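You operate a simulated robot arm through the tools that you are given. There is no shell and no other tool.

The job below is to be done with a simulated two-armed robot. You get a single attempt, and the scene is never put back.

Task
Load the program on the white card and arm the test.
Fine: switch the monitor on, and set the card's camera rate before arming.

The check looks at the end state, three seconds after you hand in, the way a careful person would. Anything else that was tipped, shoved, dropped, spilled or broken makes it a failure.

Robot
Two 7-joint arms with fingered hands on one trunk that stands fixed in place. Base frame: the origin is at the foot of the trunk, x ahead of it, y to its left, z up; the work surface is at about z = 775. Readings come in mm, degrees, newtons and seconds.
The left shoulder is at [99, 128, 1086], the right one opposite. Payload 5 kg a hand.
The TCP of each hand is the grasp point between the finger pads, 37 mm short of the fingertips. In the tool frame z runs along the fingers and y along their closing line. The gripper opens to 124 mm. The gripper's body begins 43 mm behind the TCP. The gripper is a hand of 3 fingers: y runs from the thumb to the fingers, the wrist lies at [-21, -116, -203] in the tool frame.
Orientation is that of the tool frame in the base frame, as a unit quaternion [w, x, y, z]. With the fingers straight down and the wrist toward the robot, the tool's x, y and z point along [0, 1, 0], [1, 0, 0] and [0, 0, -1] of the base frame.

Tools
- The arms move only by the tool send_rows. It takes "left_series", "right_series" or both (then of equal length, played together; a hand with none holds still); each is a list of rows, each a list of 6 numbers: the shift along the tool's x, y, z in mm, then the turn, a rotation vector about the tool's x, y, z in degrees. In form: [[dx, dy, dz, rx, ry, rz], ...]. A call has 1 to 20 rows; each row shifts and turns the commanded pose from where the row before left it, along the tool's axes as they then stand. Each row takes 0.2 s and may step no farther than 50 mm and 8.6 degrees from the row before; otherwise, the whole call is refused. A pose out of reach is approached as far as the arm can. The call stops where the force on the tool passes 90 N (or 10 N more than at its start, if that is more) or the arm is blocked; 0.2 s more then pass. In this call time passes only in rows, and 0.2 s behind the last. The reply holds the time, the measured pose of the TCP, the force on the tool along the base axes, the opening and the grip force, in the units named above and with some noise, with the torque about the TCP (base axes, N m) and any sound that the robot's microphone picked up.
- Cameras (640 x 400 px; columns grow to the right, rows downward): "scene" is now at [256.6, -51.4, 1278.6]; the picture's right is [-0.53, -0.85, 0.00], its down [-0.21, 0.13, -0.97] and it looks along [0.82, -0.52, -0.25] (base axes); focal length 318 px, centre (320, 200). "left" rides on the left gripper at [-72, -104, -154] in its tool frame; the picture's right is [-0.83, -0.26, 0.49], its down [0.51, -0.72, 0.47] and it looks along [0.23, 0.64, 0.73] (tool axes); focal length 243 px, centre (320, 200). "right" rides on the right gripper at [72, -104, -154] in its tool frame; the picture's right is [-0.83, 0.26, -0.49], its down [-0.51, -0.72, 0.47] and it looks along [-0.23, 0.64, 0.73] (tool axes); focal length 243 px, centre (320, 200). There is no depth. A picture from a camera that has moved, and an enlarged one, comes with that camera's place and axes in the base frame and with its lens.
- get_image(camera): a new picture of that camera. No time passes.
- slide_trunk(by): slides the trunk up (or, below 0, down) by that many mm; the arms and the scene camera ride with it, the base frame stays. It gives what a move gives, with no picture.
- finger_targets(index, middle, thumb_bend, thumb_turn, hand): sets how far each is bent, from 0 (flat) to 100 (curled in); at 30 the hand is open as for a grip, at 70 the pads meet at the TCP. One left out holds its place. A second passes; each finger stops where it meets its share of the squeeze, and holds until it gets a number again. It is the only way to open and close the hand. It gives what a move gives, with no picture; readings hold the bend of each and the force on the fingers (four entries, about 0 where the hand has none), thumb and palm. thumb_turn goes from beside the hand (0) to across from the fingers (100), as for a grip.
- aim_head(pan, tilt): turns the head with the scene camera to pan (to the left, within 80 degrees either way) and tilt (down, from -29 to 69), counted from straight ahead of the robot. It gives what a move gives.
- enlarge(camera, box): a new picture of the part [left, top, right, bottom] of that camera's present view, enlarged. No time passes.
- finish_job(): hands the job in; it is judged then, once.

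Nothing tells you positions but the pictures and the camera data. Unless the task says otherwise, let go and move clear before handing in.

The tools are called after "Request:" as name(argument=value, ...) on one line, values as JSON. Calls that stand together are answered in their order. send_rows: Moves the arms, as the interface text tells. Its arguments: {"type":"object","properties":{"left_series":{"type":"array","items":{"type":"array","items":{"type":"number"}}},"right_series":{"type":"array","items":{"type":"array","items":{"type":"number"}}}},"required":[]} The other tools are called the same way: slide_trunk (by) slides the trunk up or down; finger_targets (index, middle, thumb_bend, thumb_turn, hand) moves the fingers one by one; aim_head (pan, tilt) turns the head that bears the scene camera; get_image (camera) takes a picture; enlarge (camera, box) takes an enlarged picture of a part of a camera's view; finish_job () hands the job in.

At the start:

```text
t: 0.0
left_ee_pos: [743.3, -67.9, 1196.7]
left_ee_rot: [0.0, 0.707, 0.707, 0.001]
left_wrist_force: [0.2, -1.0, 0.1]
left_wrist_torque: [-0.02, 0.02, 0.02]
left_grip_width: 123.8
left_finger_force: 0.1
left_shape: jaw
left_bend: [30.0, 30.0, 30.0, 98.0]
left_finger forces: [0.0, 0.0, 0.0, 0.0, 0.0, 0.0]
right_ee_pos: [498.3, -686.5, 1238.0]
right_ee_rot: [0.001, 0.707, 0.707, 0.0]
right_wrist_force: [0.6, -0.8, 0.2]
right_wrist_torque: [-0.02, -0.03, 0.0]
right_grip_width: 123.4
right_finger_force: 0.1
right_shape: jaw
right_bend: [30.0, 30.0, 30.0, 98.0]
right_finger forces: [0.0, 0.0, 0.1, 0.0, 0.0, 0.0]
trunk travel left (down, up): [-275.0, 288.0]
head pan, tilt: [-32.2, 14.6]
```

scene: 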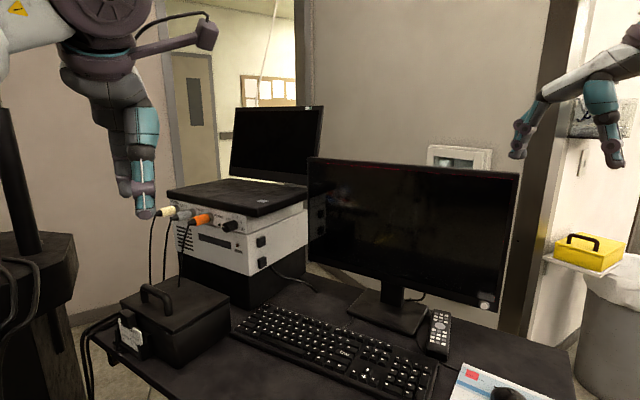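
right: 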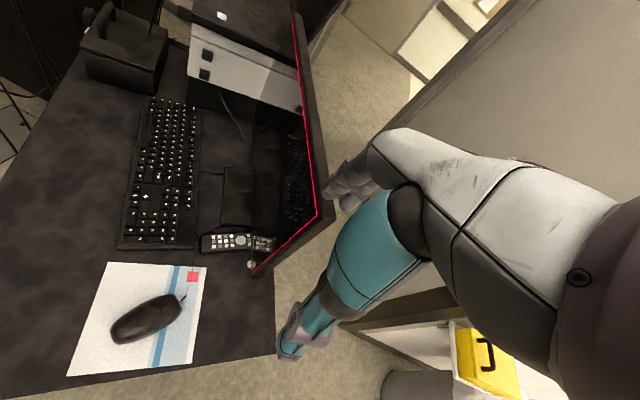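
left: 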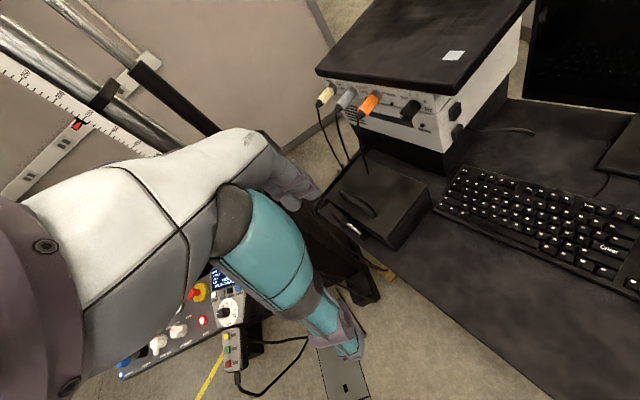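

I see a desk with a monitor, keyboard, mouse, remote, a laptop on an instrument box, and a control panel to the left with buttons and a display. I'll look around first to find the white card and the controls.

Request:
enlarge(camera="left", box=[80, 220, 400, 400])

Request:
enlarge(camera="scene", box=[380, 280, 580, 400])

Request:
aim_head(pan=20, tilt=30)

```text
2.00 times, centred on (240, 310) of left
camera zoom: at [639.0, -139.1, 1350.7], right [-0.26, -0.83, -0.49], down [-0.72, 0.51, -0.47], along [0.64, 0.23, -0.73], focal length 485 px, centre (480, -20)
```

zoom: 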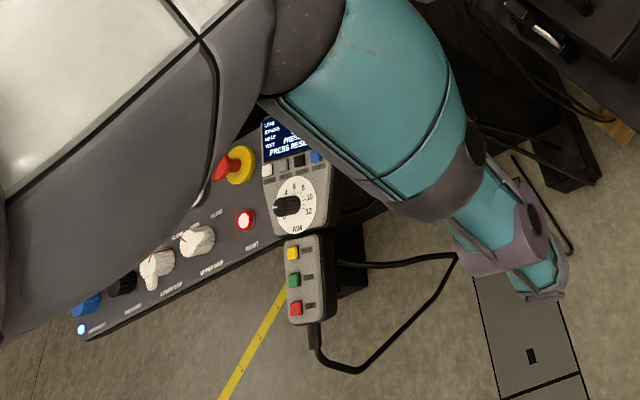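

```text
3.20 times, centred on (480, 340) of scene
camera zoom: at [256.6, -51.4, 1278.6], right [-0.53, -0.85, 0.0], down [-0.21, 0.13, -0.97], along [0.82, -0.52, -0.25], focal length 1018 px, centre (-192, -248)
```

zoom: 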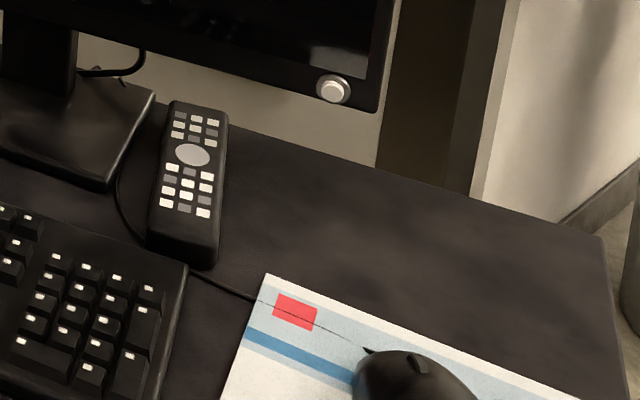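

```text
t: 1.2
left_ee_pos: [743.6, -67.1, 1196.5]
left_ee_rot: [-0.001, 0.707, 0.707, 0.0]
left_wrist_force: [0.0, 0.7, 0.3]
left_wrist_torque: [0.01, 0.02, 0.02]
left_grip_width: 123.5
left_finger_force: 0.0
left_shape: jaw
left_bend: [30.0, 30.0, 30.0, 98.0]
left_finger forces: [0.1, 0.0, 0.0, 0.0, 0.0, 0.0]
right_ee_pos: [498.2, -685.9, 1238.0]
right_ee_rot: [0.0, 0.707, 0.707, 0.001]
right_wrist_force: [0.2, -0.8, -0.9]
right_wrist_torque: [0.04, 0.01, 0.06]
right_grip_width: 123.6
right_finger_force: 0.2
right_shape: jaw
right_bend: [30.0, 30.0, 30.0, 98.0]
right_finger forces: [0.1, 0.0, 0.0, 0.1, 0.1, 0.1]
trunk travel left (down, up): [-275.0, 288.0]
head pan, tilt: [20.0, 30.0]
```

Next I look at the left side panel with the head turned.

Request:
get_image(camera="scene")

```text
taken
camera scene: at [262.6, 29.3, 1253.7], right [0.34, -0.94, 0.0], down [-0.47, -0.17, -0.87], along [0.81, 0.3, -0.5], focal length 318 px, centre (320, 200)
```

scene: 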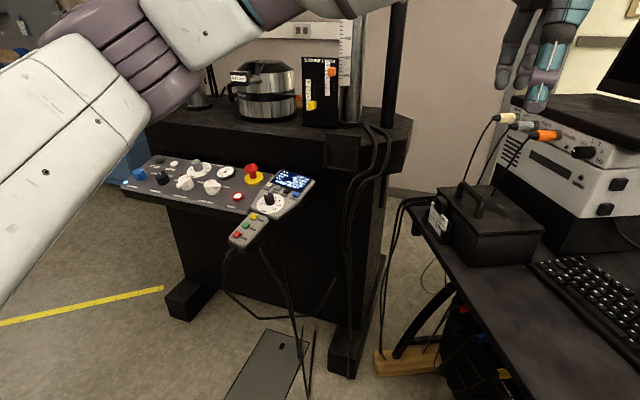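

Request:
enlarge(camera="scene", box=[220, 150, 340, 225])

Request:
enlarge(camera="scene", box=[110, 140, 260, 234])

Request:
enlarge(camera="scene", box=[210, 40, 370, 140])

Request:
enlarge(camera="scene", box=[400, 180, 480, 230])

Request:
enlarge(camera="scene", box=[460, 80, 640, 192])

```text
5.33 times, centred on (280, 188) of scene
camera zoom: at [262.6, 29.3, 1253.7], right [0.34, -0.94, 0.0], down [-0.47, -0.17, -0.87], along [0.81, 0.3, -0.5], focal length 1697 px, centre (533, 267)
```

zoom: 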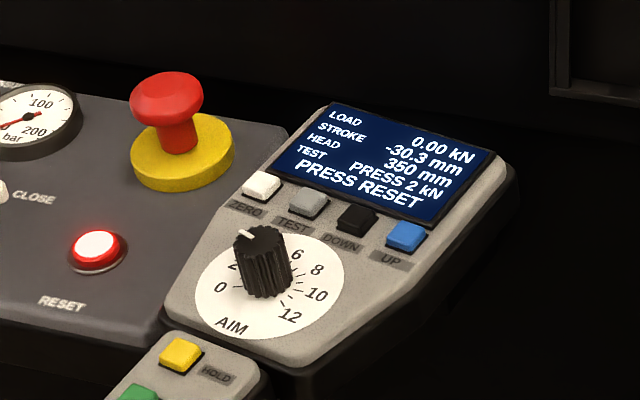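

```text
4.26 times, centred on (185, 187) of scene
camera zoom: at [262.6, 29.3, 1253.7], right [0.34, -0.94, 0.0], down [-0.47, -0.17, -0.87], along [0.81, 0.3, -0.5], focal length 1354 px, centre (894, 255)
```

zoom: 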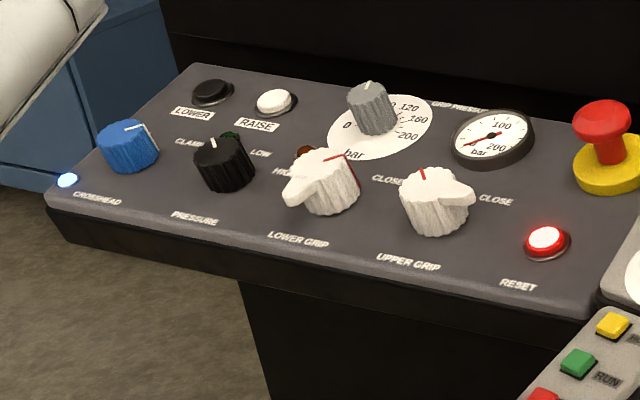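

```text
4.00 times, centred on (290, 90) of scene
camera zoom: at [262.6, 29.3, 1253.7], right [0.34, -0.94, 0.0], down [-0.47, -0.17, -0.87], along [0.81, 0.3, -0.5], focal length 1273 px, centre (440, 640)
```

zoom: 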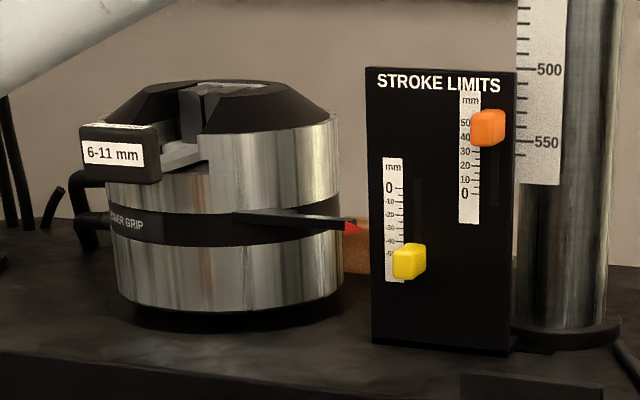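

```text
8.00 times, centred on (440, 205) of scene
camera zoom: at [262.6, 29.3, 1253.7], right [0.34, -0.94, 0.0], down [-0.47, -0.17, -0.87], along [0.81, 0.3, -0.5], focal length 2545 px, centre (-640, 160)
```

zoom: 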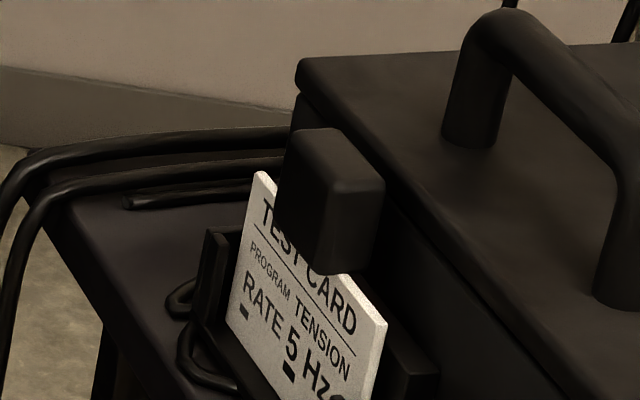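

```text
3.56 times, centred on (550, 136) of scene
camera zoom: at [262.6, 29.3, 1253.7], right [0.34, -0.94, 0.0], down [-0.47, -0.17, -0.87], along [0.81, 0.3, -0.5], focal length 1131 px, centre (-498, 428)
```

zoom: 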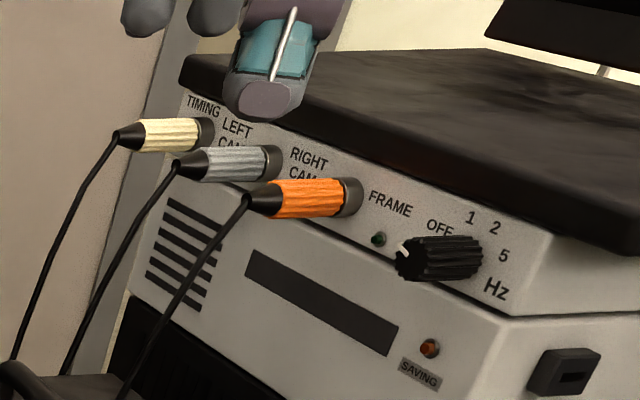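

The white test card sits by the black handle box, near (990, -15, 800), and reads PROGRAM TENSION, RATE 5 Hz. The rate dial is on the instrument box and the test pendant is on the load frame. I'll get better views of all of these.

Request:
aim_head(pan=-5, tilt=32)

Request:
get_image(camera="scene")

Request:
get_image(camera="left")

Request:
enlarge(camera="left", box=[300, 140, 460, 260])

Request:
enlarge(camera="right", box=[60, 60, 340, 280])

```text
t: 2.1
left_ee_pos: [743.7, -67.9, 1196.9]
left_ee_rot: [0.001, 0.707, 0.707, 0.0]
left_wrist_force: [0.4, 0.2, -0.1]
left_wrist_torque: [-0.01, 0.0, 0.01]
left_grip_width: 123.6
left_finger_force: 0.0
left_shape: jaw
left_bend: [30.0, 30.0, 30.0, 98.0]
left_finger forces: [0.0, 0.0, 0.0, 0.0, 0.1, 0.0]
right_ee_pos: [497.5, -686.2, 1237.9]
right_ee_rot: [0.0, 0.707, 0.708, 0.001]
right_wrist_force: [-0.2, 0.1, 0.0]
right_wrist_torque: [0.06, 0.02, 0.0]
right_grip_width: 123.7
right_finger_force: 0.1
right_shape: jaw
right_bend: [30.0, 30.0, 30.0, 98.0]
right_finger forces: [0.0, 0.1, 0.0, 0.0, 0.1, 0.1]
trunk travel left (down, up): [-275.0, 288.0]
head pan, tilt: [-5.0, 32.0]
```

```text
taken
camera scene: at [266.9, -9.4, 1250.6], right [-0.09, -1.0, 0.0], down [-0.53, 0.05, -0.85], along [0.84, -0.07, -0.53], focal length 318 px, centre (320, 200)
```

scene: 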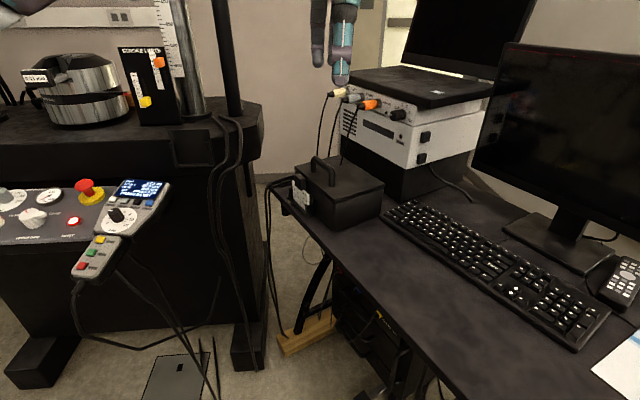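

```text
taken
camera left: at [639.0, -139.1, 1350.7], right [-0.26, -0.83, -0.49], down [-0.72, 0.51, -0.47], along [0.64, 0.23, -0.73], focal length 243 px, centre (320, 200)
```

left: 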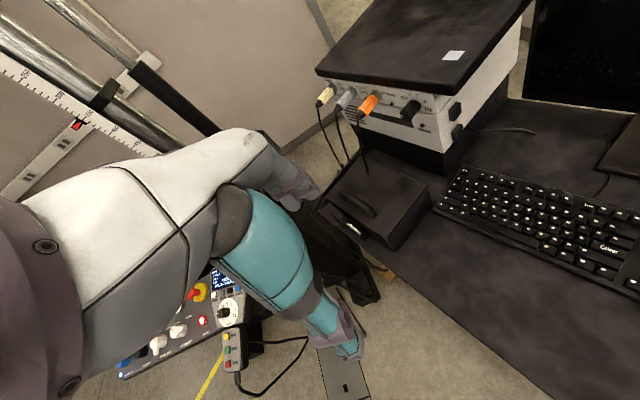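

```text
3.33 times, centred on (380, 200) of left
camera zoom: at [639.0, -139.1, 1350.7], right [-0.26, -0.83, -0.49], down [-0.72, 0.51, -0.47], along [0.64, 0.23, -0.73], focal length 809 px, centre (120, 200)
```

zoom: 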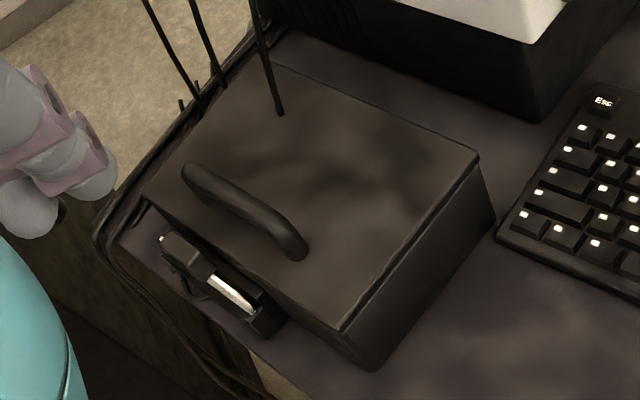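

```text
1.82 times, centred on (200, 170) of right
camera zoom: at [393.3, -614.9, 1391.4], right [0.26, -0.83, 0.49], down [-0.72, -0.51, -0.47], along [0.64, -0.23, -0.73], focal length 441 px, centre (538, 254)
```

zoom: 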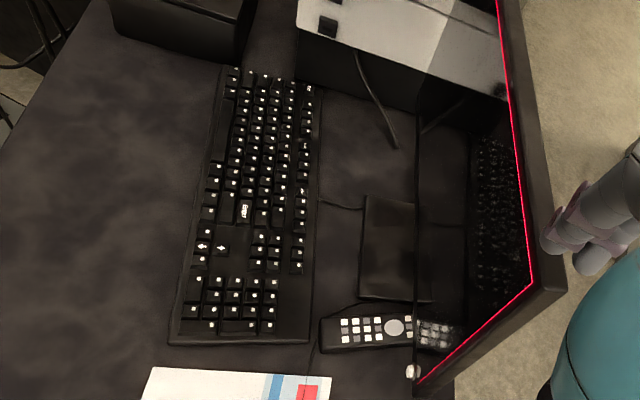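

The layout is clearer now. I'll enlarge the card, the pendant and the rate dial from this view.

Request:
enlarge(camera="scene", box=[275, 165, 335, 215])

Request:
enlarge(camera="scene", box=[60, 165, 180, 300])

Request:
enlarge(camera="scene", box=[320, 70, 440, 160])

Request:
enlarge(camera="scene", box=[560, 220, 640, 330])

```text
8.00 times, centred on (305, 190) of scene
camera zoom: at [266.9, -9.4, 1250.6], right [-0.09, -1.0, 0.0], down [-0.53, 0.05, -0.85], along [0.84, -0.07, -0.53], focal length 2545 px, centre (440, 280)
```

zoom: 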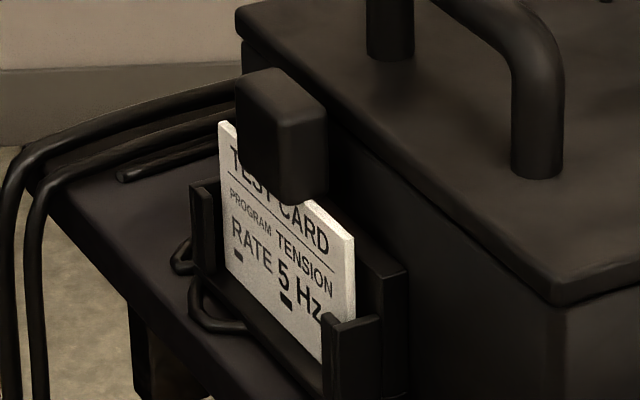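

```text
2.96 times, centred on (120, 232) of scene
camera zoom: at [266.9, -9.4, 1250.6], right [-0.09, -1.0, 0.0], down [-0.53, 0.05, -0.85], along [0.84, -0.07, -0.53], focal length 943 px, centre (913, 104)
```

zoom: 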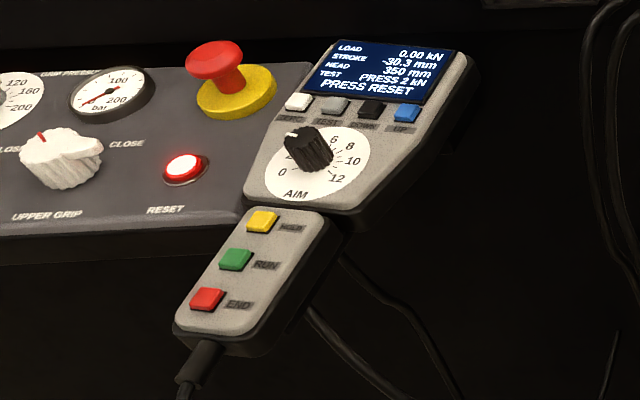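

```text
4.44 times, centred on (380, 115) of scene
camera zoom: at [266.9, -9.4, 1250.6], right [-0.09, -1.0, 0.0], down [-0.53, 0.05, -0.85], along [0.84, -0.07, -0.53], focal length 1414 px, centre (53, 578)
```

zoom: 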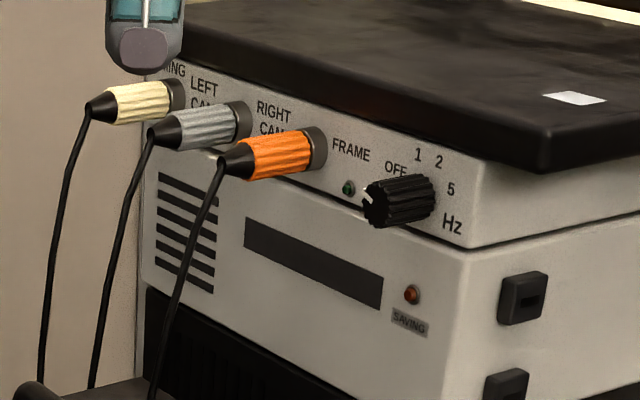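

```text
3.64 times, centred on (600, 275) of scene
camera zoom: at [266.9, -9.4, 1250.6], right [-0.09, -1.0, 0.0], down [-0.53, 0.05, -0.85], along [0.84, -0.07, -0.53], focal length 1157 px, centre (-698, -73)
```

zoom: 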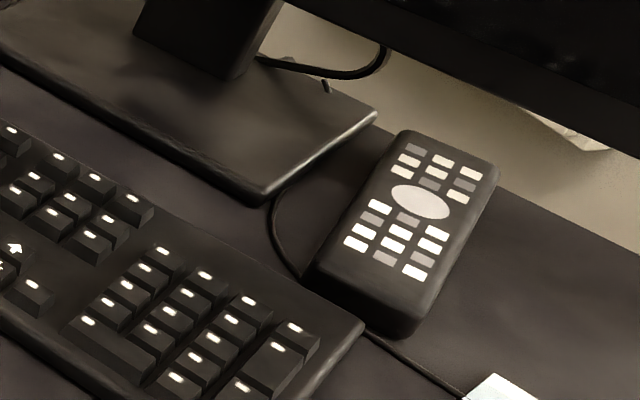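

From triangulation: the monitor button is at about (585, -681, 885), the rate knob at about (1002, -256, 1019) and the pendant display at about (1029, 409, 826). I'll form a pointing finger on each hand and look at it.

Request:
finger_targets(hand="right", index=50, middle=100, thumb_bend=100)

Request:
get_image(camera="right")

Request:
aim_head(pan=-50, tilt=12)

Request:
get_image(camera="scene")

```text
t: 3.1
left_ee_pos: [743.5, -67.2, 1197.2]
left_ee_rot: [0.0, 0.707, 0.707, 0.0]
left_wrist_force: [-0.7, 0.1, -0.4]
left_wrist_torque: [0.02, 0.01, 0.02]
left_grip_width: 123.5
left_finger_force: 0.0
left_shape: jaw
left_bend: [30.0, 30.0, 30.0, 98.0]
left_finger forces: [0.1, 0.1, 0.0, 0.0, 0.0, 0.1]
right_ee_pos: [496.5, -687.1, 1237.2]
right_ee_rot: [0.001, 0.707, 0.707, 0.001]
right_wrist_force: [-0.5, 0.2, 0.2]
right_wrist_torque: [-0.01, 0.0, 0.0]
right_grip_width: 23.1
right_finger_force: 0.2
right_shape: fingers
right_bend: [44.0, 100.0, 92.0, 97.0]
right_finger forces: [0.1, 0.1, 0.0, 0.0, 0.0, 0.1]
trunk travel left (down, up): [-275.0, 288.0]
head pan, tilt: [-5.0, 32.0]
```

```text
taken
camera right: at [393.4, -614.9, 1391.4], right [0.26, -0.83, 0.49], down [-0.72, -0.51, -0.47], along [0.64, -0.23, -0.73], focal length 243 px, centre (320, 200)
```

right: 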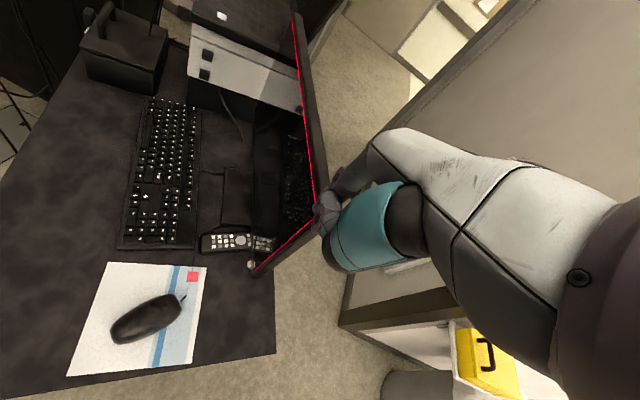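

```text
t: 4.2
left_ee_pos: [743.0, -68.0, 1196.9]
left_ee_rot: [-0.001, 0.707, 0.707, 0.0]
left_wrist_force: [-0.1, -0.3, 0.6]
left_wrist_torque: [0.0, 0.02, -0.01]
left_grip_width: 124.0
left_finger_force: 0.1
left_shape: jaw
left_bend: [30.0, 30.0, 30.0, 98.0]
left_finger forces: [0.1, 0.1, 0.0, 0.0, 0.1, 0.0]
right_ee_pos: [498.0, -686.1, 1237.4]
right_ee_rot: [0.001, 0.707, 0.707, 0.0]
right_wrist_force: [1.2, -0.2, 0.2]
right_wrist_torque: [0.01, 0.01, -0.02]
right_grip_width: 23.3
right_finger_force: 0.0
right_shape: fingers
right_bend: [44.0, 100.0, 92.0, 97.0]
right_finger forces: [0.1, 0.0, 0.0, 0.0, 0.0, 0.1]
trunk travel left (down, up): [-275.0, 288.0]
head pan, tilt: [-50.0, 12.0]
```

```text
taken
camera scene: at [237.6, -73.0, 1282.8], right [-0.77, -0.64, 0.0], down [-0.13, 0.16, -0.98], along [0.63, -0.75, -0.21], focal length 318 px, centre (320, 200)
```

scene: 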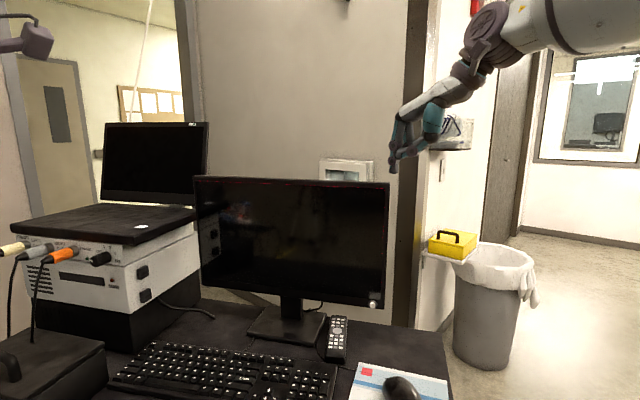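

Request:
enlarge(camera="scene", box=[370, 60, 530, 180])

Request:
enlarge(camera="scene", box=[190, 170, 400, 360])

Request:
enlarge(camera="right", box=[200, 150, 400, 300])

```text
3.33 times, centred on (450, 120) of scene
camera zoom: at [237.6, -73.0, 1282.8], right [-0.77, -0.64, 0.0], down [-0.13, 0.16, -0.98], along [0.63, -0.75, -0.21], focal length 1061 px, centre (-113, 467)
```

zoom: 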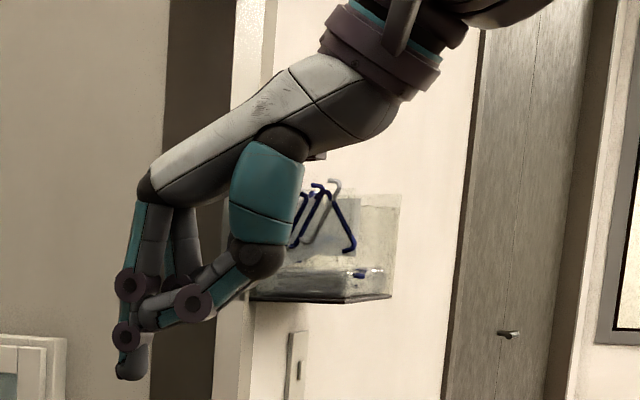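

```text
2.11 times, centred on (295, 265) of scene
camera zoom: at [237.6, -73.0, 1282.8], right [-0.77, -0.64, 0.0], down [-0.13, 0.16, -0.98], along [0.63, -0.75, -0.21], focal length 670 px, centre (373, 63)
```

zoom: 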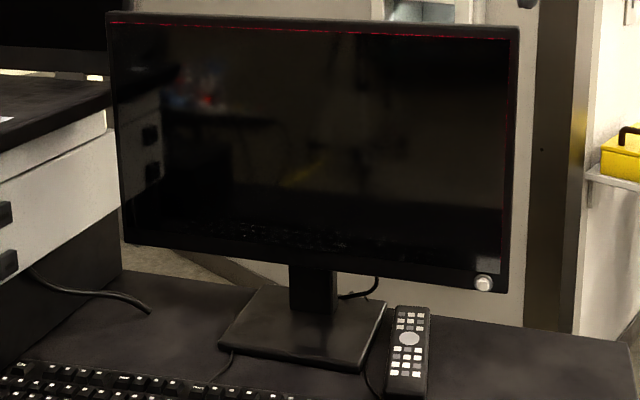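

```text
2.67 times, centred on (300, 225) of right
camera zoom: at [393.3, -614.9, 1391.4], right [0.26, -0.83, 0.49], down [-0.72, -0.51, -0.47], along [0.64, -0.23, -0.73], focal length 647 px, centre (373, 133)
```

zoom: 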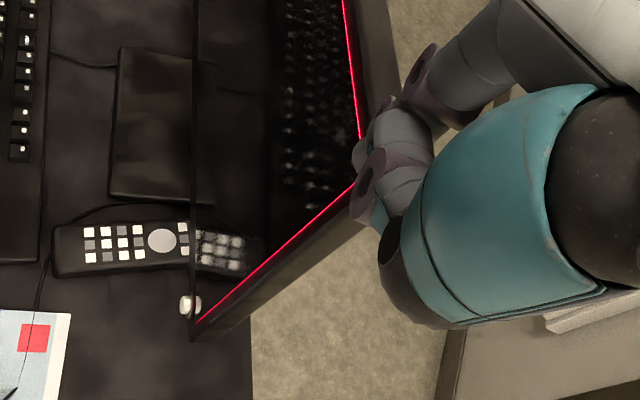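

The right index points along the fingers with its tip just past the TCP, so it works as a poker. I'll bring the right hand back from over the desk, then turn it to face the monitor.

Request:
send_rows(right_series=[[41, -3, 0, 0, 0, 0], [41, -3, 0, 0, 0, 0], [41, -3, 0, 0, 0, 0], [41, -3, 0, 0, 0, 0], [41, -3, 0, 0, 0, 0], [0, 0, 0, 0, 0, 8.06], [0, 0, 0, 0, 0, 8.06], [0, 0, 0, 0, 0, 8.06], [0, 0, 0, 0, 0, 8.06], [0, 0, 0, 0, 0, 8.06], [0, 0, 0, 0, 0, 8.06], [0, 0, 0, 0, 0, 8.06], [0, 0, 0, 0, 0, 8.06], [0, 0, 0, -7.5, 0, 0], [0, 0, 0, -7.5, 0, 0], [0, 0, 0, -7.5, 0, 0], [0, 0, 0, -7.5, 0, 0], [0, 0, 0, -7.5, 0, 0], [0, 0, 0, -7.5, 0, 0]])

Request:
get_image(camera="scene")

Request:
get_image(camera="right")

```text
t: 8.2
left_ee_pos: [741.2, -69.9, 1197.4]
left_ee_rot: [0.0, 0.707, 0.707, 0.001]
left_wrist_force: [-0.3, -0.6, 0.7]
left_wrist_torque: [0.05, -0.05, 0.03]
left_grip_width: 123.6
left_finger_force: 0.0
left_shape: jaw
left_bend: [30.0, 30.0, 30.0, 98.0]
left_finger forces: [0.1, 0.1, 0.0, 0.0, 0.1, 0.0]
right_ee_pos: [485.9, -517.9, 1236.5]
right_ee_rot: [0.266, 0.646, 0.659, 0.28]
right_wrist_force: [-0.5, 0.3, 0.4]
right_wrist_torque: [-0.02, 0.01, 0.02]
right_grip_width: 23.4
right_finger_force: 0.1
right_shape: fingers
right_bend: [44.0, 100.0, 93.0, 97.0]
right_finger forces: [0.1, 0.0, 0.0, 0.0, 0.0, 0.0]
right hand out of reach, approached as far as the arm can: row 4, 5, 6, 7, 8, 9, 10, 11, 12, 13
trunk travel left (down, up): [-275.0, 288.0]
head pan, tilt: [-50.0, 12.0]
```

```text
taken
camera scene: at [237.0, -74.8, 1282.8], right [-0.77, -0.64, 0.0], down [-0.13, 0.16, -0.98], along [0.63, -0.75, -0.21], focal length 318 px, centre (320, 200)
```

scene: 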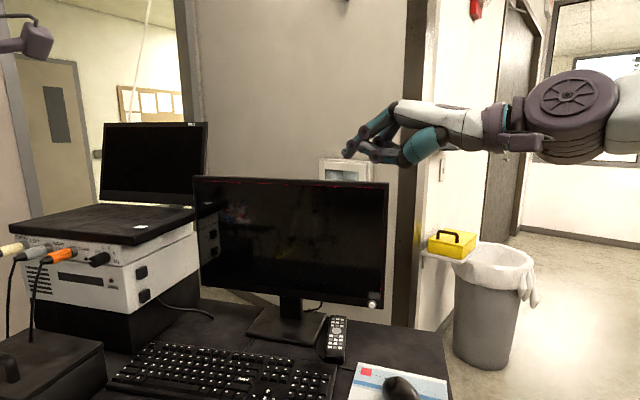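

```text
taken
camera right: at [301.8, -451.3, 1271.2], right [-0.15, -0.84, 0.52], down [-0.16, -0.5, -0.85], along [0.98, -0.21, -0.06], focal length 243 px, centre (320, 200)
```

right: 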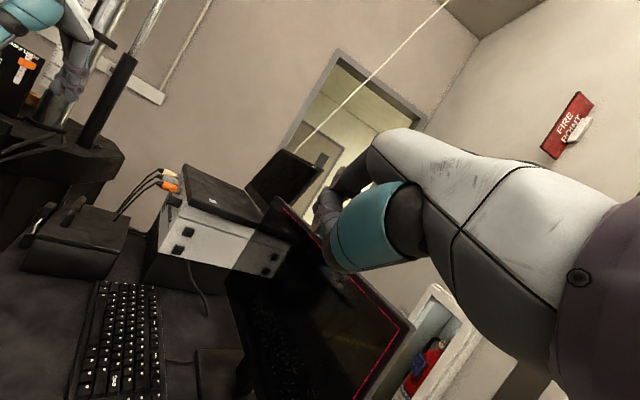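

The yaw rows were out of reach there, so the hand is only pitched. I'll test yawing from this pose in small steps, with the hand moved outward.

Request:
send_rows(right_series=[[0, 0, 0, 0, -5.7, 5.6], [0, 0, 0, 0, -5.7, 5.6]])

```text
t: 8.8
left_ee_pos: [742.9, -71.2, 1195.3]
left_ee_rot: [-0.001, 0.707, 0.707, 0.0]
left_wrist_force: [0.4, -1.4, -0.6]
left_wrist_torque: [0.02, 0.02, 0.0]
left_grip_width: 123.7
left_finger_force: 0.1
left_shape: jaw
left_bend: [30.0, 30.0, 30.0, 98.0]
left_finger forces: [0.0, 0.0, 0.0, 0.1, 0.1, 0.1]
right_ee_pos: [491.1, -519.0, 1246.6]
right_ee_rot: [0.308, 0.71, 0.577, 0.263]
right_wrist_force: [0.3, -0.4, -0.5]
right_wrist_torque: [0.03, 0.01, 0.05]
right_grip_width: 23.4
right_finger_force: 0.1
right_shape: fingers
right_bend: [44.0, 100.0, 93.0, 97.0]
right_finger forces: [0.1, 0.0, 0.1, 0.1, 0.1, 0.1]
right hand out of reach, approached as far as the arm can: row 1, 2
trunk travel left (down, up): [-275.0, 288.0]
head pan, tilt: [-50.0, 12.0]
```

The arm is folded too close to its shoulder. I'll raise the trunk to gain room, then go round the right of the monitor.

Request:
slide_trunk(by=150)

Request:
send_rows(right_series=[[-20, 20, 20, 0, -5.7, 5.6], [-20, 20, 20, 0, -5.7, 5.6], [-20, 20, 20, 0, -5.7, 5.6], [-20, 10, 10, 0, -5.7, 5.6], [-20, 10, 10, 0, -5.7, 5.6]])

```text
t: 10.6
left_ee_pos: [743.9, -68.0, 1346.2]
left_ee_rot: [0.0, 0.707, 0.707, 0.0]
left_wrist_force: [0.3, -0.7, -0.1]
left_wrist_torque: [0.0, 0.0, -0.01]
left_grip_width: 123.6
left_finger_force: 0.0
left_shape: jaw
left_bend: [30.0, 30.0, 30.0, 98.0]
left_finger forces: [0.1, 0.0, 0.0, 0.0, 0.0, 0.0]
right_ee_pos: [486.3, -517.3, 1385.4]
right_ee_rot: [0.301, 0.731, 0.564, 0.237]
right_wrist_force: [-0.3, 0.6, -1.1]
right_wrist_torque: [-0.01, -0.03, 0.02]
right_grip_width: 23.5
right_finger_force: 0.0
right_shape: fingers
right_bend: [44.0, 100.0, 93.0, 97.0]
right_finger forces: [0.0, 0.0, 0.0, 0.1, 0.0, 0.0]
trunk travel left (down, up): [-425.0, 138.0]
head pan, tilt: [-50.0, 12.0]
```

```text
t: 11.8
left_ee_pos: [744.5, -68.4, 1345.7]
left_ee_rot: [0.0, 0.707, 0.707, -0.001]
left_wrist_force: [0.1, -0.1, -0.8]
left_wrist_torque: [0.02, -0.01, -0.02]
left_grip_width: 123.7
left_finger_force: 0.1
left_shape: jaw
left_bend: [30.0, 30.0, 30.0, 98.0]
left_finger forces: [0.1, 0.0, 0.0, 0.0, 0.0, 0.0]
right_ee_pos: [536.9, -652.0, 1386.6]
right_ee_rot: [0.363, 0.881, 0.28, 0.116]
right_wrist_force: [0.1, 0.5, -0.1]
right_wrist_torque: [-0.06, 0.01, -0.02]
right_grip_width: 23.8
right_finger_force: 0.0
right_shape: fingers
right_bend: [44.0, 100.0, 93.0, 97.0]
right_finger forces: [0.0, 0.0, 0.0, 0.0, 0.0, 0.0]
trunk travel left (down, up): [-425.0, 138.0]
head pan, tilt: [-50.0, 12.0]
```

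Yaw works now. I'll finish the turn, move to the right of the monitor, then lower the hand to button height.

Request:
send_rows(right_series=[[0, 0, 0, 0, -5.65, 5.65], [-39, 3.7, 3.7, 0, 0, 0], [-39, 3.7, 3.7, 0, 0, 0], [-39, 3.7, 3.7, 0, 0, 0], [0, -29.8, 29.8, 0, 0, 0], [0, -29.8, 29.8, 0, 0, 0], [0, -29.8, 29.8, 0, 0, 0], [0, -29.8, 29.8, 0, 0, 0]])

Request:
get_image(camera="scene")

Request:
get_image(camera="right")

```text
t: 13.6
left_ee_pos: [744.2, -66.6, 1346.8]
left_ee_rot: [0.0, 0.708, 0.707, 0.0]
left_wrist_force: [-0.9, 0.1, 1.2]
left_wrist_torque: [-0.01, -0.03, -0.06]
left_grip_width: 123.6
left_finger_force: 0.1
left_shape: jaw
left_bend: [30.0, 30.0, 30.0, 98.0]
left_finger forces: [0.0, 0.1, 0.0, 0.0, 0.1, 0.0]
right_ee_pos: [437.3, -720.2, 1218.0]
right_ee_rot: [0.37, 0.898, 0.221, 0.091]
right_wrist_force: [0.3, 1.6, -0.8]
right_wrist_torque: [-0.03, -0.02, -0.04]
right_grip_width: 23.5
right_finger_force: 0.0
right_shape: fingers
right_bend: [44.0, 100.0, 93.0, 97.0]
right_finger forces: [0.1, 0.0, 0.0, 0.1, 0.0, 0.0]
trunk travel left (down, up): [-425.0, 138.0]
head pan, tilt: [-50.0, 12.0]
```

```text
taken
camera scene: at [199.2, -74.0, 1437.1], right [-0.77, -0.64, 0.0], down [-0.13, 0.16, -0.98], along [0.63, -0.75, -0.21], focal length 318 px, centre (320, 200)
```

scene: 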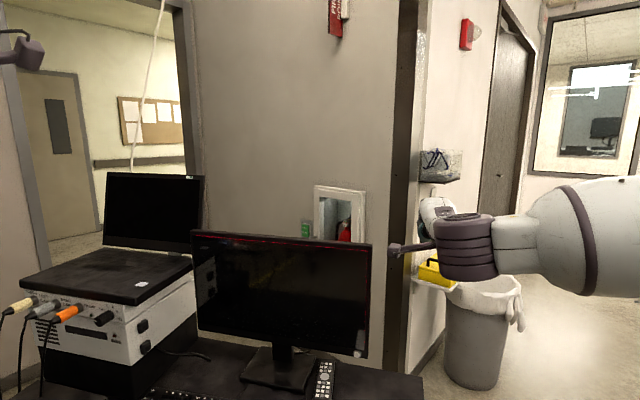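

```text
taken
camera right: at [418.1, -526.2, 1253.5], right [-0.81, -0.24, 0.53], down [-0.53, -0.07, -0.84], along [0.24, -0.97, -0.07], focal length 243 px, centre (320, 200)
```

right: 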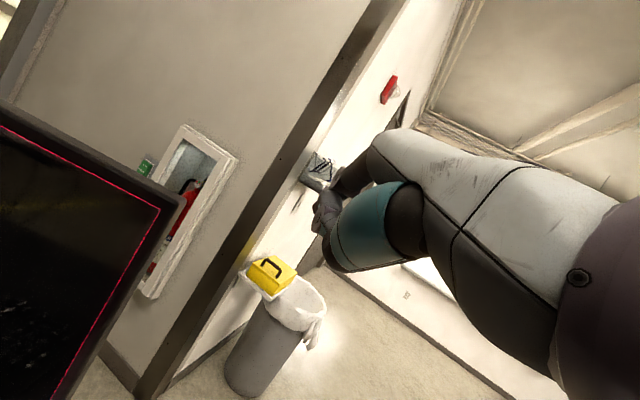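

Request:
send_rows(right_series=[[0, -29.8, 29.8, 0, 0, 0], [0, -29.8, 29.8, 0, 0, 0], [0, -29.8, 29.8, 0, 0, 0], [0, -29.8, 29.8, 0, 0, 0], [0, -29.8, 29.8, 0, 0, 0], [0, -29.8, 29.8, 0, 0, 0], [0, -29.8, 29.8, 0, 0, 0], [0, -29.8, 29.8, 0, 0, 0]])

Request:
aim_head(pan=-50, tilt=32)

Request:
get_image(camera="scene")

Request:
get_image(camera="right")

```text
t: 15.4
left_ee_pos: [744.2, -68.6, 1345.6]
left_ee_rot: [-0.001, 0.706, 0.708, -0.001]
left_wrist_force: [0.6, -0.5, 0.2]
left_wrist_torque: [0.03, 0.04, 0.0]
left_grip_width: 123.6
left_finger_force: 0.0
left_shape: jaw
left_bend: [30.0, 30.0, 30.0, 98.0]
left_finger forces: [0.0, 0.1, 0.0, 0.0, 0.0, 0.1]
right_ee_pos: [439.3, -721.2, 877.5]
right_ee_rot: [0.371, 0.898, 0.218, 0.089]
right_wrist_force: [-0.5, 1.0, 0.0]
right_wrist_torque: [0.0, 0.02, -0.03]
right_grip_width: 23.8
right_finger_force: 0.0
right_shape: fingers
right_bend: [44.0, 100.0, 93.0, 97.0]
right_finger forces: [0.0, 0.0, 0.1, 0.0, 0.1, 0.0]
trunk travel left (down, up): [-425.0, 138.0]
head pan, tilt: [-50.0, 12.0]
```

```text
t: 16.2
left_ee_pos: [742.7, -67.0, 1347.0]
left_ee_rot: [0.0, 0.707, 0.707, 0.0]
left_wrist_force: [0.0, -0.3, -0.4]
left_wrist_torque: [-0.01, -0.01, -0.01]
left_grip_width: 123.8
left_finger_force: 0.1
left_shape: jaw
left_bend: [30.0, 30.0, 30.0, 98.0]
left_finger forces: [0.1, 0.0, 0.0, 0.1, 0.1, 0.0]
right_ee_pos: [437.0, -719.8, 879.0]
right_ee_rot: [0.371, 0.898, 0.22, 0.091]
right_wrist_force: [-0.2, -0.2, 0.0]
right_wrist_torque: [0.02, 0.03, 0.0]
right_grip_width: 23.8
right_finger_force: 0.1
right_shape: fingers
right_bend: [44.0, 100.0, 93.0, 97.0]
right_finger forces: [0.1, 0.0, 0.0, 0.0, 0.0, 0.0]
trunk travel left (down, up): [-425.0, 138.0]
head pan, tilt: [-50.0, 32.0]
```

```text
taken
camera scene: at [195.8, -69.9, 1405.2], right [-0.77, -0.64, 0.0], down [-0.34, 0.41, -0.85], along [0.55, -0.65, -0.53], focal length 318 px, centre (320, 200)
```

scene: 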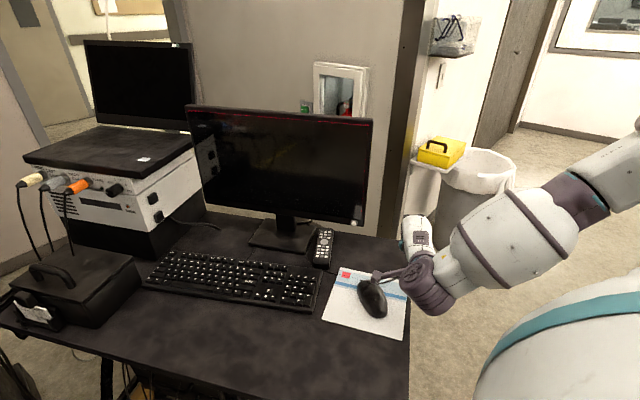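

```text
taken
camera right: at [417.6, -526.3, 915.0], right [-0.81, -0.24, 0.53], down [-0.53, -0.08, -0.84], along [0.24, -0.97, -0.07], focal length 243 px, centre (320, 200)
```

right: 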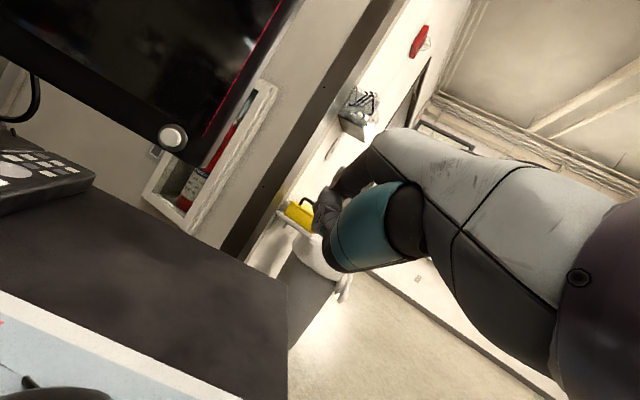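

The button position is confirmed near (585, -681, 883). I'll check exactly where the fingertip is.

Request:
enlarge(camera="right", box=[280, 150, 400, 270])

Request:
enlarge(camera="scene", box=[330, 200, 490, 330])

```text
3.33 times, centred on (340, 210) of right
camera zoom: at [417.6, -526.3, 915.0], right [-0.81, -0.24, 0.53], down [-0.53, -0.08, -0.84], along [0.24, -0.97, -0.07], focal length 809 px, centre (253, 167)
```

zoom: 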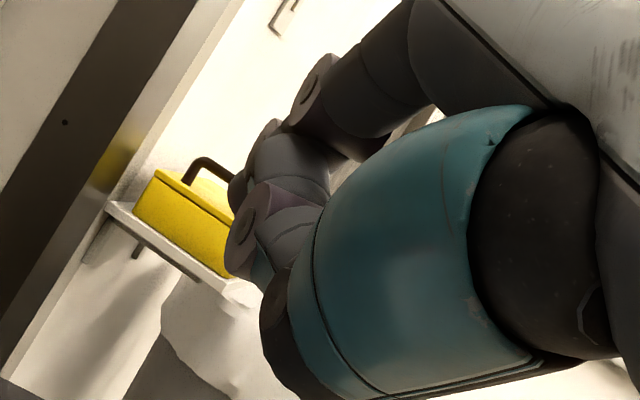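

```text
3.08 times, centred on (410, 265) of scene
camera zoom: at [195.8, -69.9, 1405.2], right [-0.77, -0.64, 0.0], down [-0.34, 0.41, -0.85], along [0.55, -0.65, -0.53], focal length 979 px, centre (43, 0)
```

zoom: 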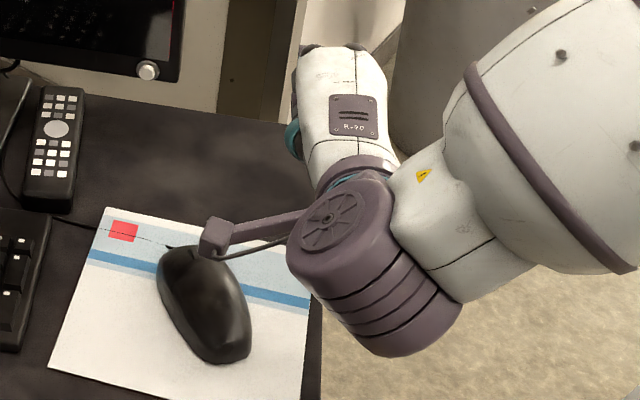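

The fingertip is hidden behind the thumb. I'll swing the thumb aside to expose the index.

Request:
finger_targets(hand="right", index=45, middle=100, thumb_bend=30, thumb_turn=0)

Request:
get_image(camera="right")

Request:
enlarge(camera="right", box=[250, 130, 410, 270])

```text
t: 17.2
left_ee_pos: [743.5, -68.7, 1346.9]
left_ee_rot: [0.0, 0.707, 0.707, 0.0]
left_wrist_force: [0.8, -0.4, -0.1]
left_wrist_torque: [0.02, 0.0, 0.0]
left_grip_width: 123.8
left_finger_force: 0.0
left_shape: jaw
left_bend: [30.0, 30.0, 30.0, 98.0]
left_finger forces: [0.1, 0.1, 0.0, 0.1, 0.0, 0.0]
right_ee_pos: [438.0, -720.4, 879.7]
right_ee_rot: [0.371, 0.898, 0.219, 0.091]
right_wrist_force: [-0.3, 0.0, -0.4]
right_wrist_torque: [0.01, 0.03, 0.01]
right_grip_width: 169.4
right_finger_force: 0.0
right_shape: fingers
right_bend: [45.0, 100.0, 30.0, 0.0]
right_finger forces: [0.0, 0.1, 0.1, 0.0, 0.0, 0.1]
trunk travel left (down, up): [-425.0, 138.0]
head pan, tilt: [-50.0, 32.0]
```

```text
taken
camera right: at [417.8, -526.5, 914.5], right [-0.81, -0.24, 0.53], down [-0.53, -0.08, -0.84], along [0.24, -0.97, -0.07], focal length 243 px, centre (320, 200)
```

right: 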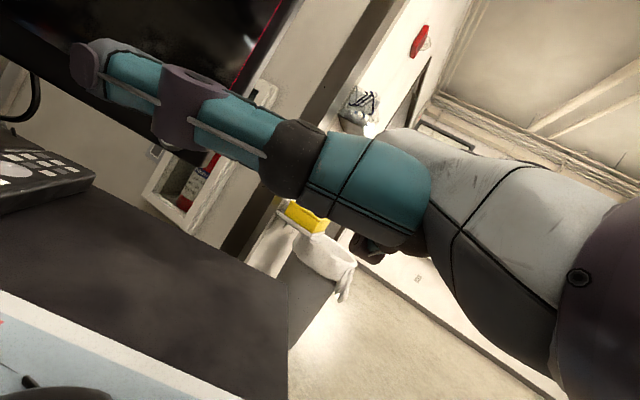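

```text
2.86 times, centred on (330, 200) of right
camera zoom: at [417.8, -526.5, 914.5], right [-0.81, -0.24, 0.53], down [-0.53, -0.08, -0.84], along [0.24, -0.97, -0.07], focal length 693 px, centre (291, 200)
```

zoom: 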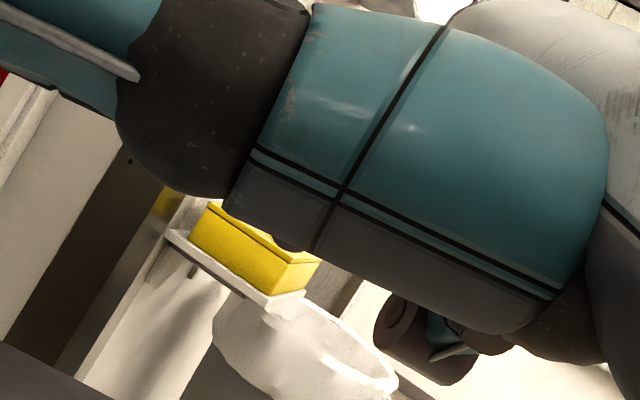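

Request:
finger_targets(hand="right", index=45, middle=100, thumb_bend=20, thumb_turn=98)

Request:
get_image(camera="right")

Request:
enlarge(camera="right", box=[250, 130, 410, 270])

```text
t: 18.2
left_ee_pos: [743.8, -68.4, 1347.2]
left_ee_rot: [0.001, 0.707, 0.707, -0.001]
left_wrist_force: [0.5, -0.2, 0.1]
left_wrist_torque: [0.0, -0.01, -0.01]
left_grip_width: 123.7
left_finger_force: 0.1
left_shape: jaw
left_bend: [30.0, 30.0, 30.0, 98.0]
left_finger forces: [0.0, 0.0, 0.0, 0.0, 0.0, 0.0]
right_ee_pos: [437.3, -720.3, 879.4]
right_ee_rot: [0.371, 0.898, 0.22, 0.091]
right_wrist_force: [0.0, 0.4, 0.4]
right_wrist_torque: [-0.01, 0.02, 0.02]
right_grip_width: 116.2
right_finger_force: 0.0
right_shape: fingers
right_bend: [45.0, 100.0, 20.0, 95.0]
right_finger forces: [0.1, 0.0, 0.1, 0.0, 0.0, 0.1]
trunk travel left (down, up): [-425.0, 138.0]
head pan, tilt: [-50.0, 32.0]
```

```text
taken
camera right: at [417.8, -526.6, 914.5], right [-0.81, -0.24, 0.53], down [-0.53, -0.08, -0.84], along [0.24, -0.97, -0.07], focal length 243 px, centre (320, 200)
```

right: 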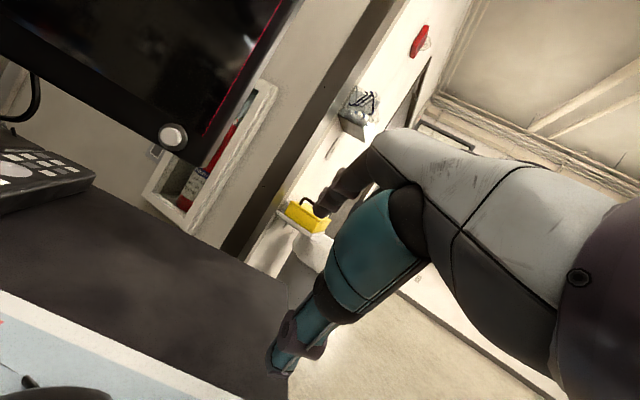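

```text
2.86 times, centred on (330, 200) of right
camera zoom: at [417.8, -526.6, 914.5], right [-0.81, -0.24, 0.53], down [-0.53, -0.08, -0.84], along [0.24, -0.97, -0.07], focal length 693 px, centre (291, 200)
```

zoom: 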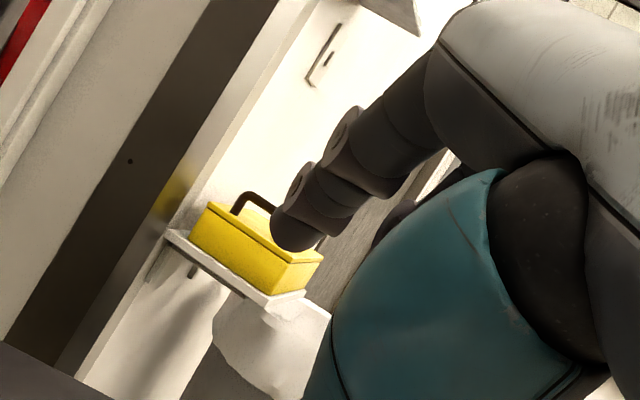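

The index tip is now visible at about (6, 50, 38) in the tool frame. I'll tuck the thumb a bit, then back off and slide sideways to line up with the button.

Request:
finger_targets(hand="right", thumb_bend=60)

Request:
send_rows(right_series=[[0, -27.5, -27.5, 0, 0, 0], [0, -27.5, -27.5, 0, 0, 0], [47.7, 0, 0, 0, 0, 0], [47.7, 0, 0, 0, 0, 0], [47.7, 0, 0, 0, 0, 0]])

Request:
get_image(camera="right")

Request:
get_image(camera="scene")

```text
t: 19.2
left_ee_pos: [743.5, -67.5, 1346.2]
left_ee_rot: [0.0, 0.707, 0.707, 0.0]
left_wrist_force: [0.2, 0.0, 0.2]
left_wrist_torque: [-0.01, 0.02, -0.01]
left_grip_width: 123.8
left_finger_force: 0.1
left_shape: jaw
left_bend: [30.0, 30.0, 30.0, 98.0]
left_finger forces: [0.1, 0.0, 0.0, 0.0, 0.0, 0.1]
right_ee_pos: [437.3, -720.2, 879.0]
right_ee_rot: [0.371, 0.898, 0.22, 0.091]
right_wrist_force: [-0.6, -0.5, -0.3]
right_wrist_torque: [0.01, 0.02, 0.0]
right_grip_width: 60.6
right_finger_force: 0.1
right_shape: fingers
right_bend: [45.0, 100.0, 60.0, 99.0]
right_finger forces: [0.0, 0.0, 0.0, 0.0, 0.1, 0.0]
trunk travel left (down, up): [-425.0, 138.0]
head pan, tilt: [-50.0, 32.0]
```

```text
t: 20.4
left_ee_pos: [743.4, -68.4, 1346.9]
left_ee_rot: [0.0, 0.707, 0.707, -0.001]
left_wrist_force: [0.1, -0.1, 0.9]
left_wrist_torque: [0.0, 0.01, -0.02]
left_grip_width: 123.7
left_finger_force: 0.1
left_shape: jaw
left_bend: [30.0, 30.0, 30.0, 98.0]
left_finger forces: [0.1, 0.1, 0.0, 0.1, 0.0, 0.0]
right_ee_pos: [528.4, -583.6, 878.3]
right_ee_rot: [0.37, 0.898, 0.219, 0.09]
right_wrist_force: [0.9, -0.5, -0.3]
right_wrist_torque: [0.0, 0.01, 0.01]
right_grip_width: 60.3
right_finger_force: 0.1
right_shape: fingers
right_bend: [45.0, 100.0, 60.0, 99.0]
right_finger forces: [0.1, 0.1, 0.1, 0.1, 0.0, 0.0]
trunk travel left (down, up): [-425.0, 138.0]
head pan, tilt: [-50.0, 32.0]
```

```text
taken
camera right: at [508.9, -389.4, 913.7], right [-0.81, -0.24, 0.53], down [-0.53, -0.07, -0.84], along [0.24, -0.97, -0.07], focal length 243 px, centre (320, 200)
```

right: 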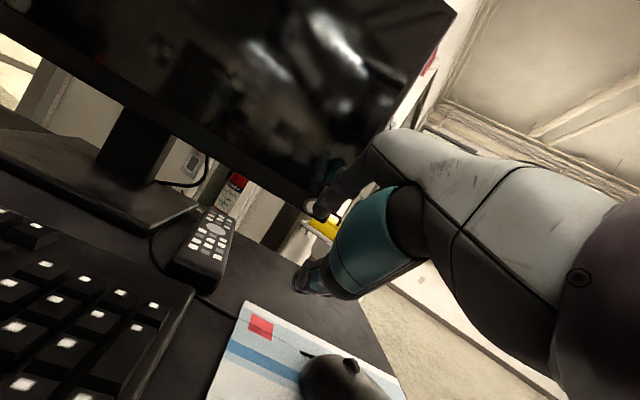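

```text
taken
camera scene: at [197.1, -70.5, 1404.9], right [-0.77, -0.64, 0.0], down [-0.34, 0.41, -0.85], along [0.54, -0.65, -0.53], focal length 318 px, centre (320, 200)
```

scene: 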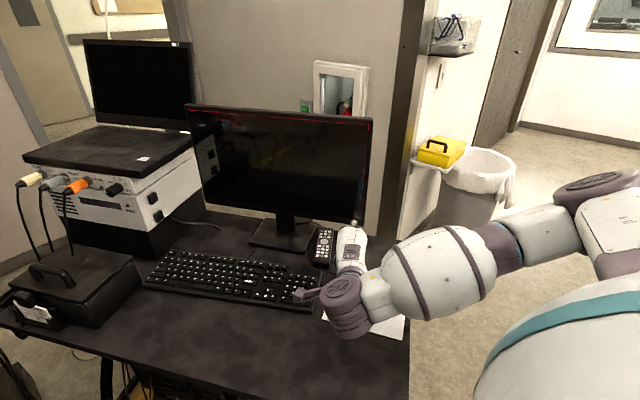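

Request:
enlarge(camera="right", box=[260, 150, 380, 260])

Request:
enlarge(camera="scene", box=[310, 190, 410, 270])

```text
3.64 times, centred on (320, 205) of right
camera zoom: at [508.9, -389.4, 913.7], right [-0.81, -0.24, 0.53], down [-0.53, -0.07, -0.84], along [0.24, -0.97, -0.07], focal length 882 px, centre (320, 182)
```

zoom: 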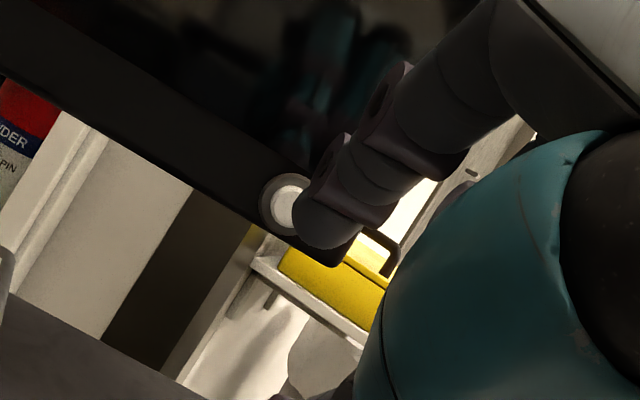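

```text
5.00 times, centred on (360, 230) of scene
camera zoom: at [197.1, -70.5, 1404.9], right [-0.77, -0.64, 0.0], down [-0.34, 0.41, -0.85], along [0.54, -0.65, -0.53], focal length 1591 px, centre (120, 50)
```

zoom: 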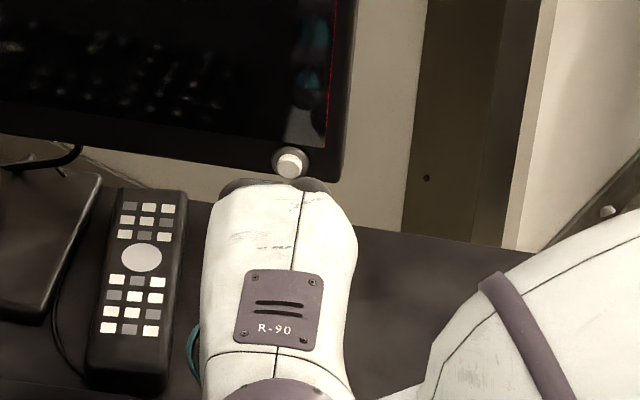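

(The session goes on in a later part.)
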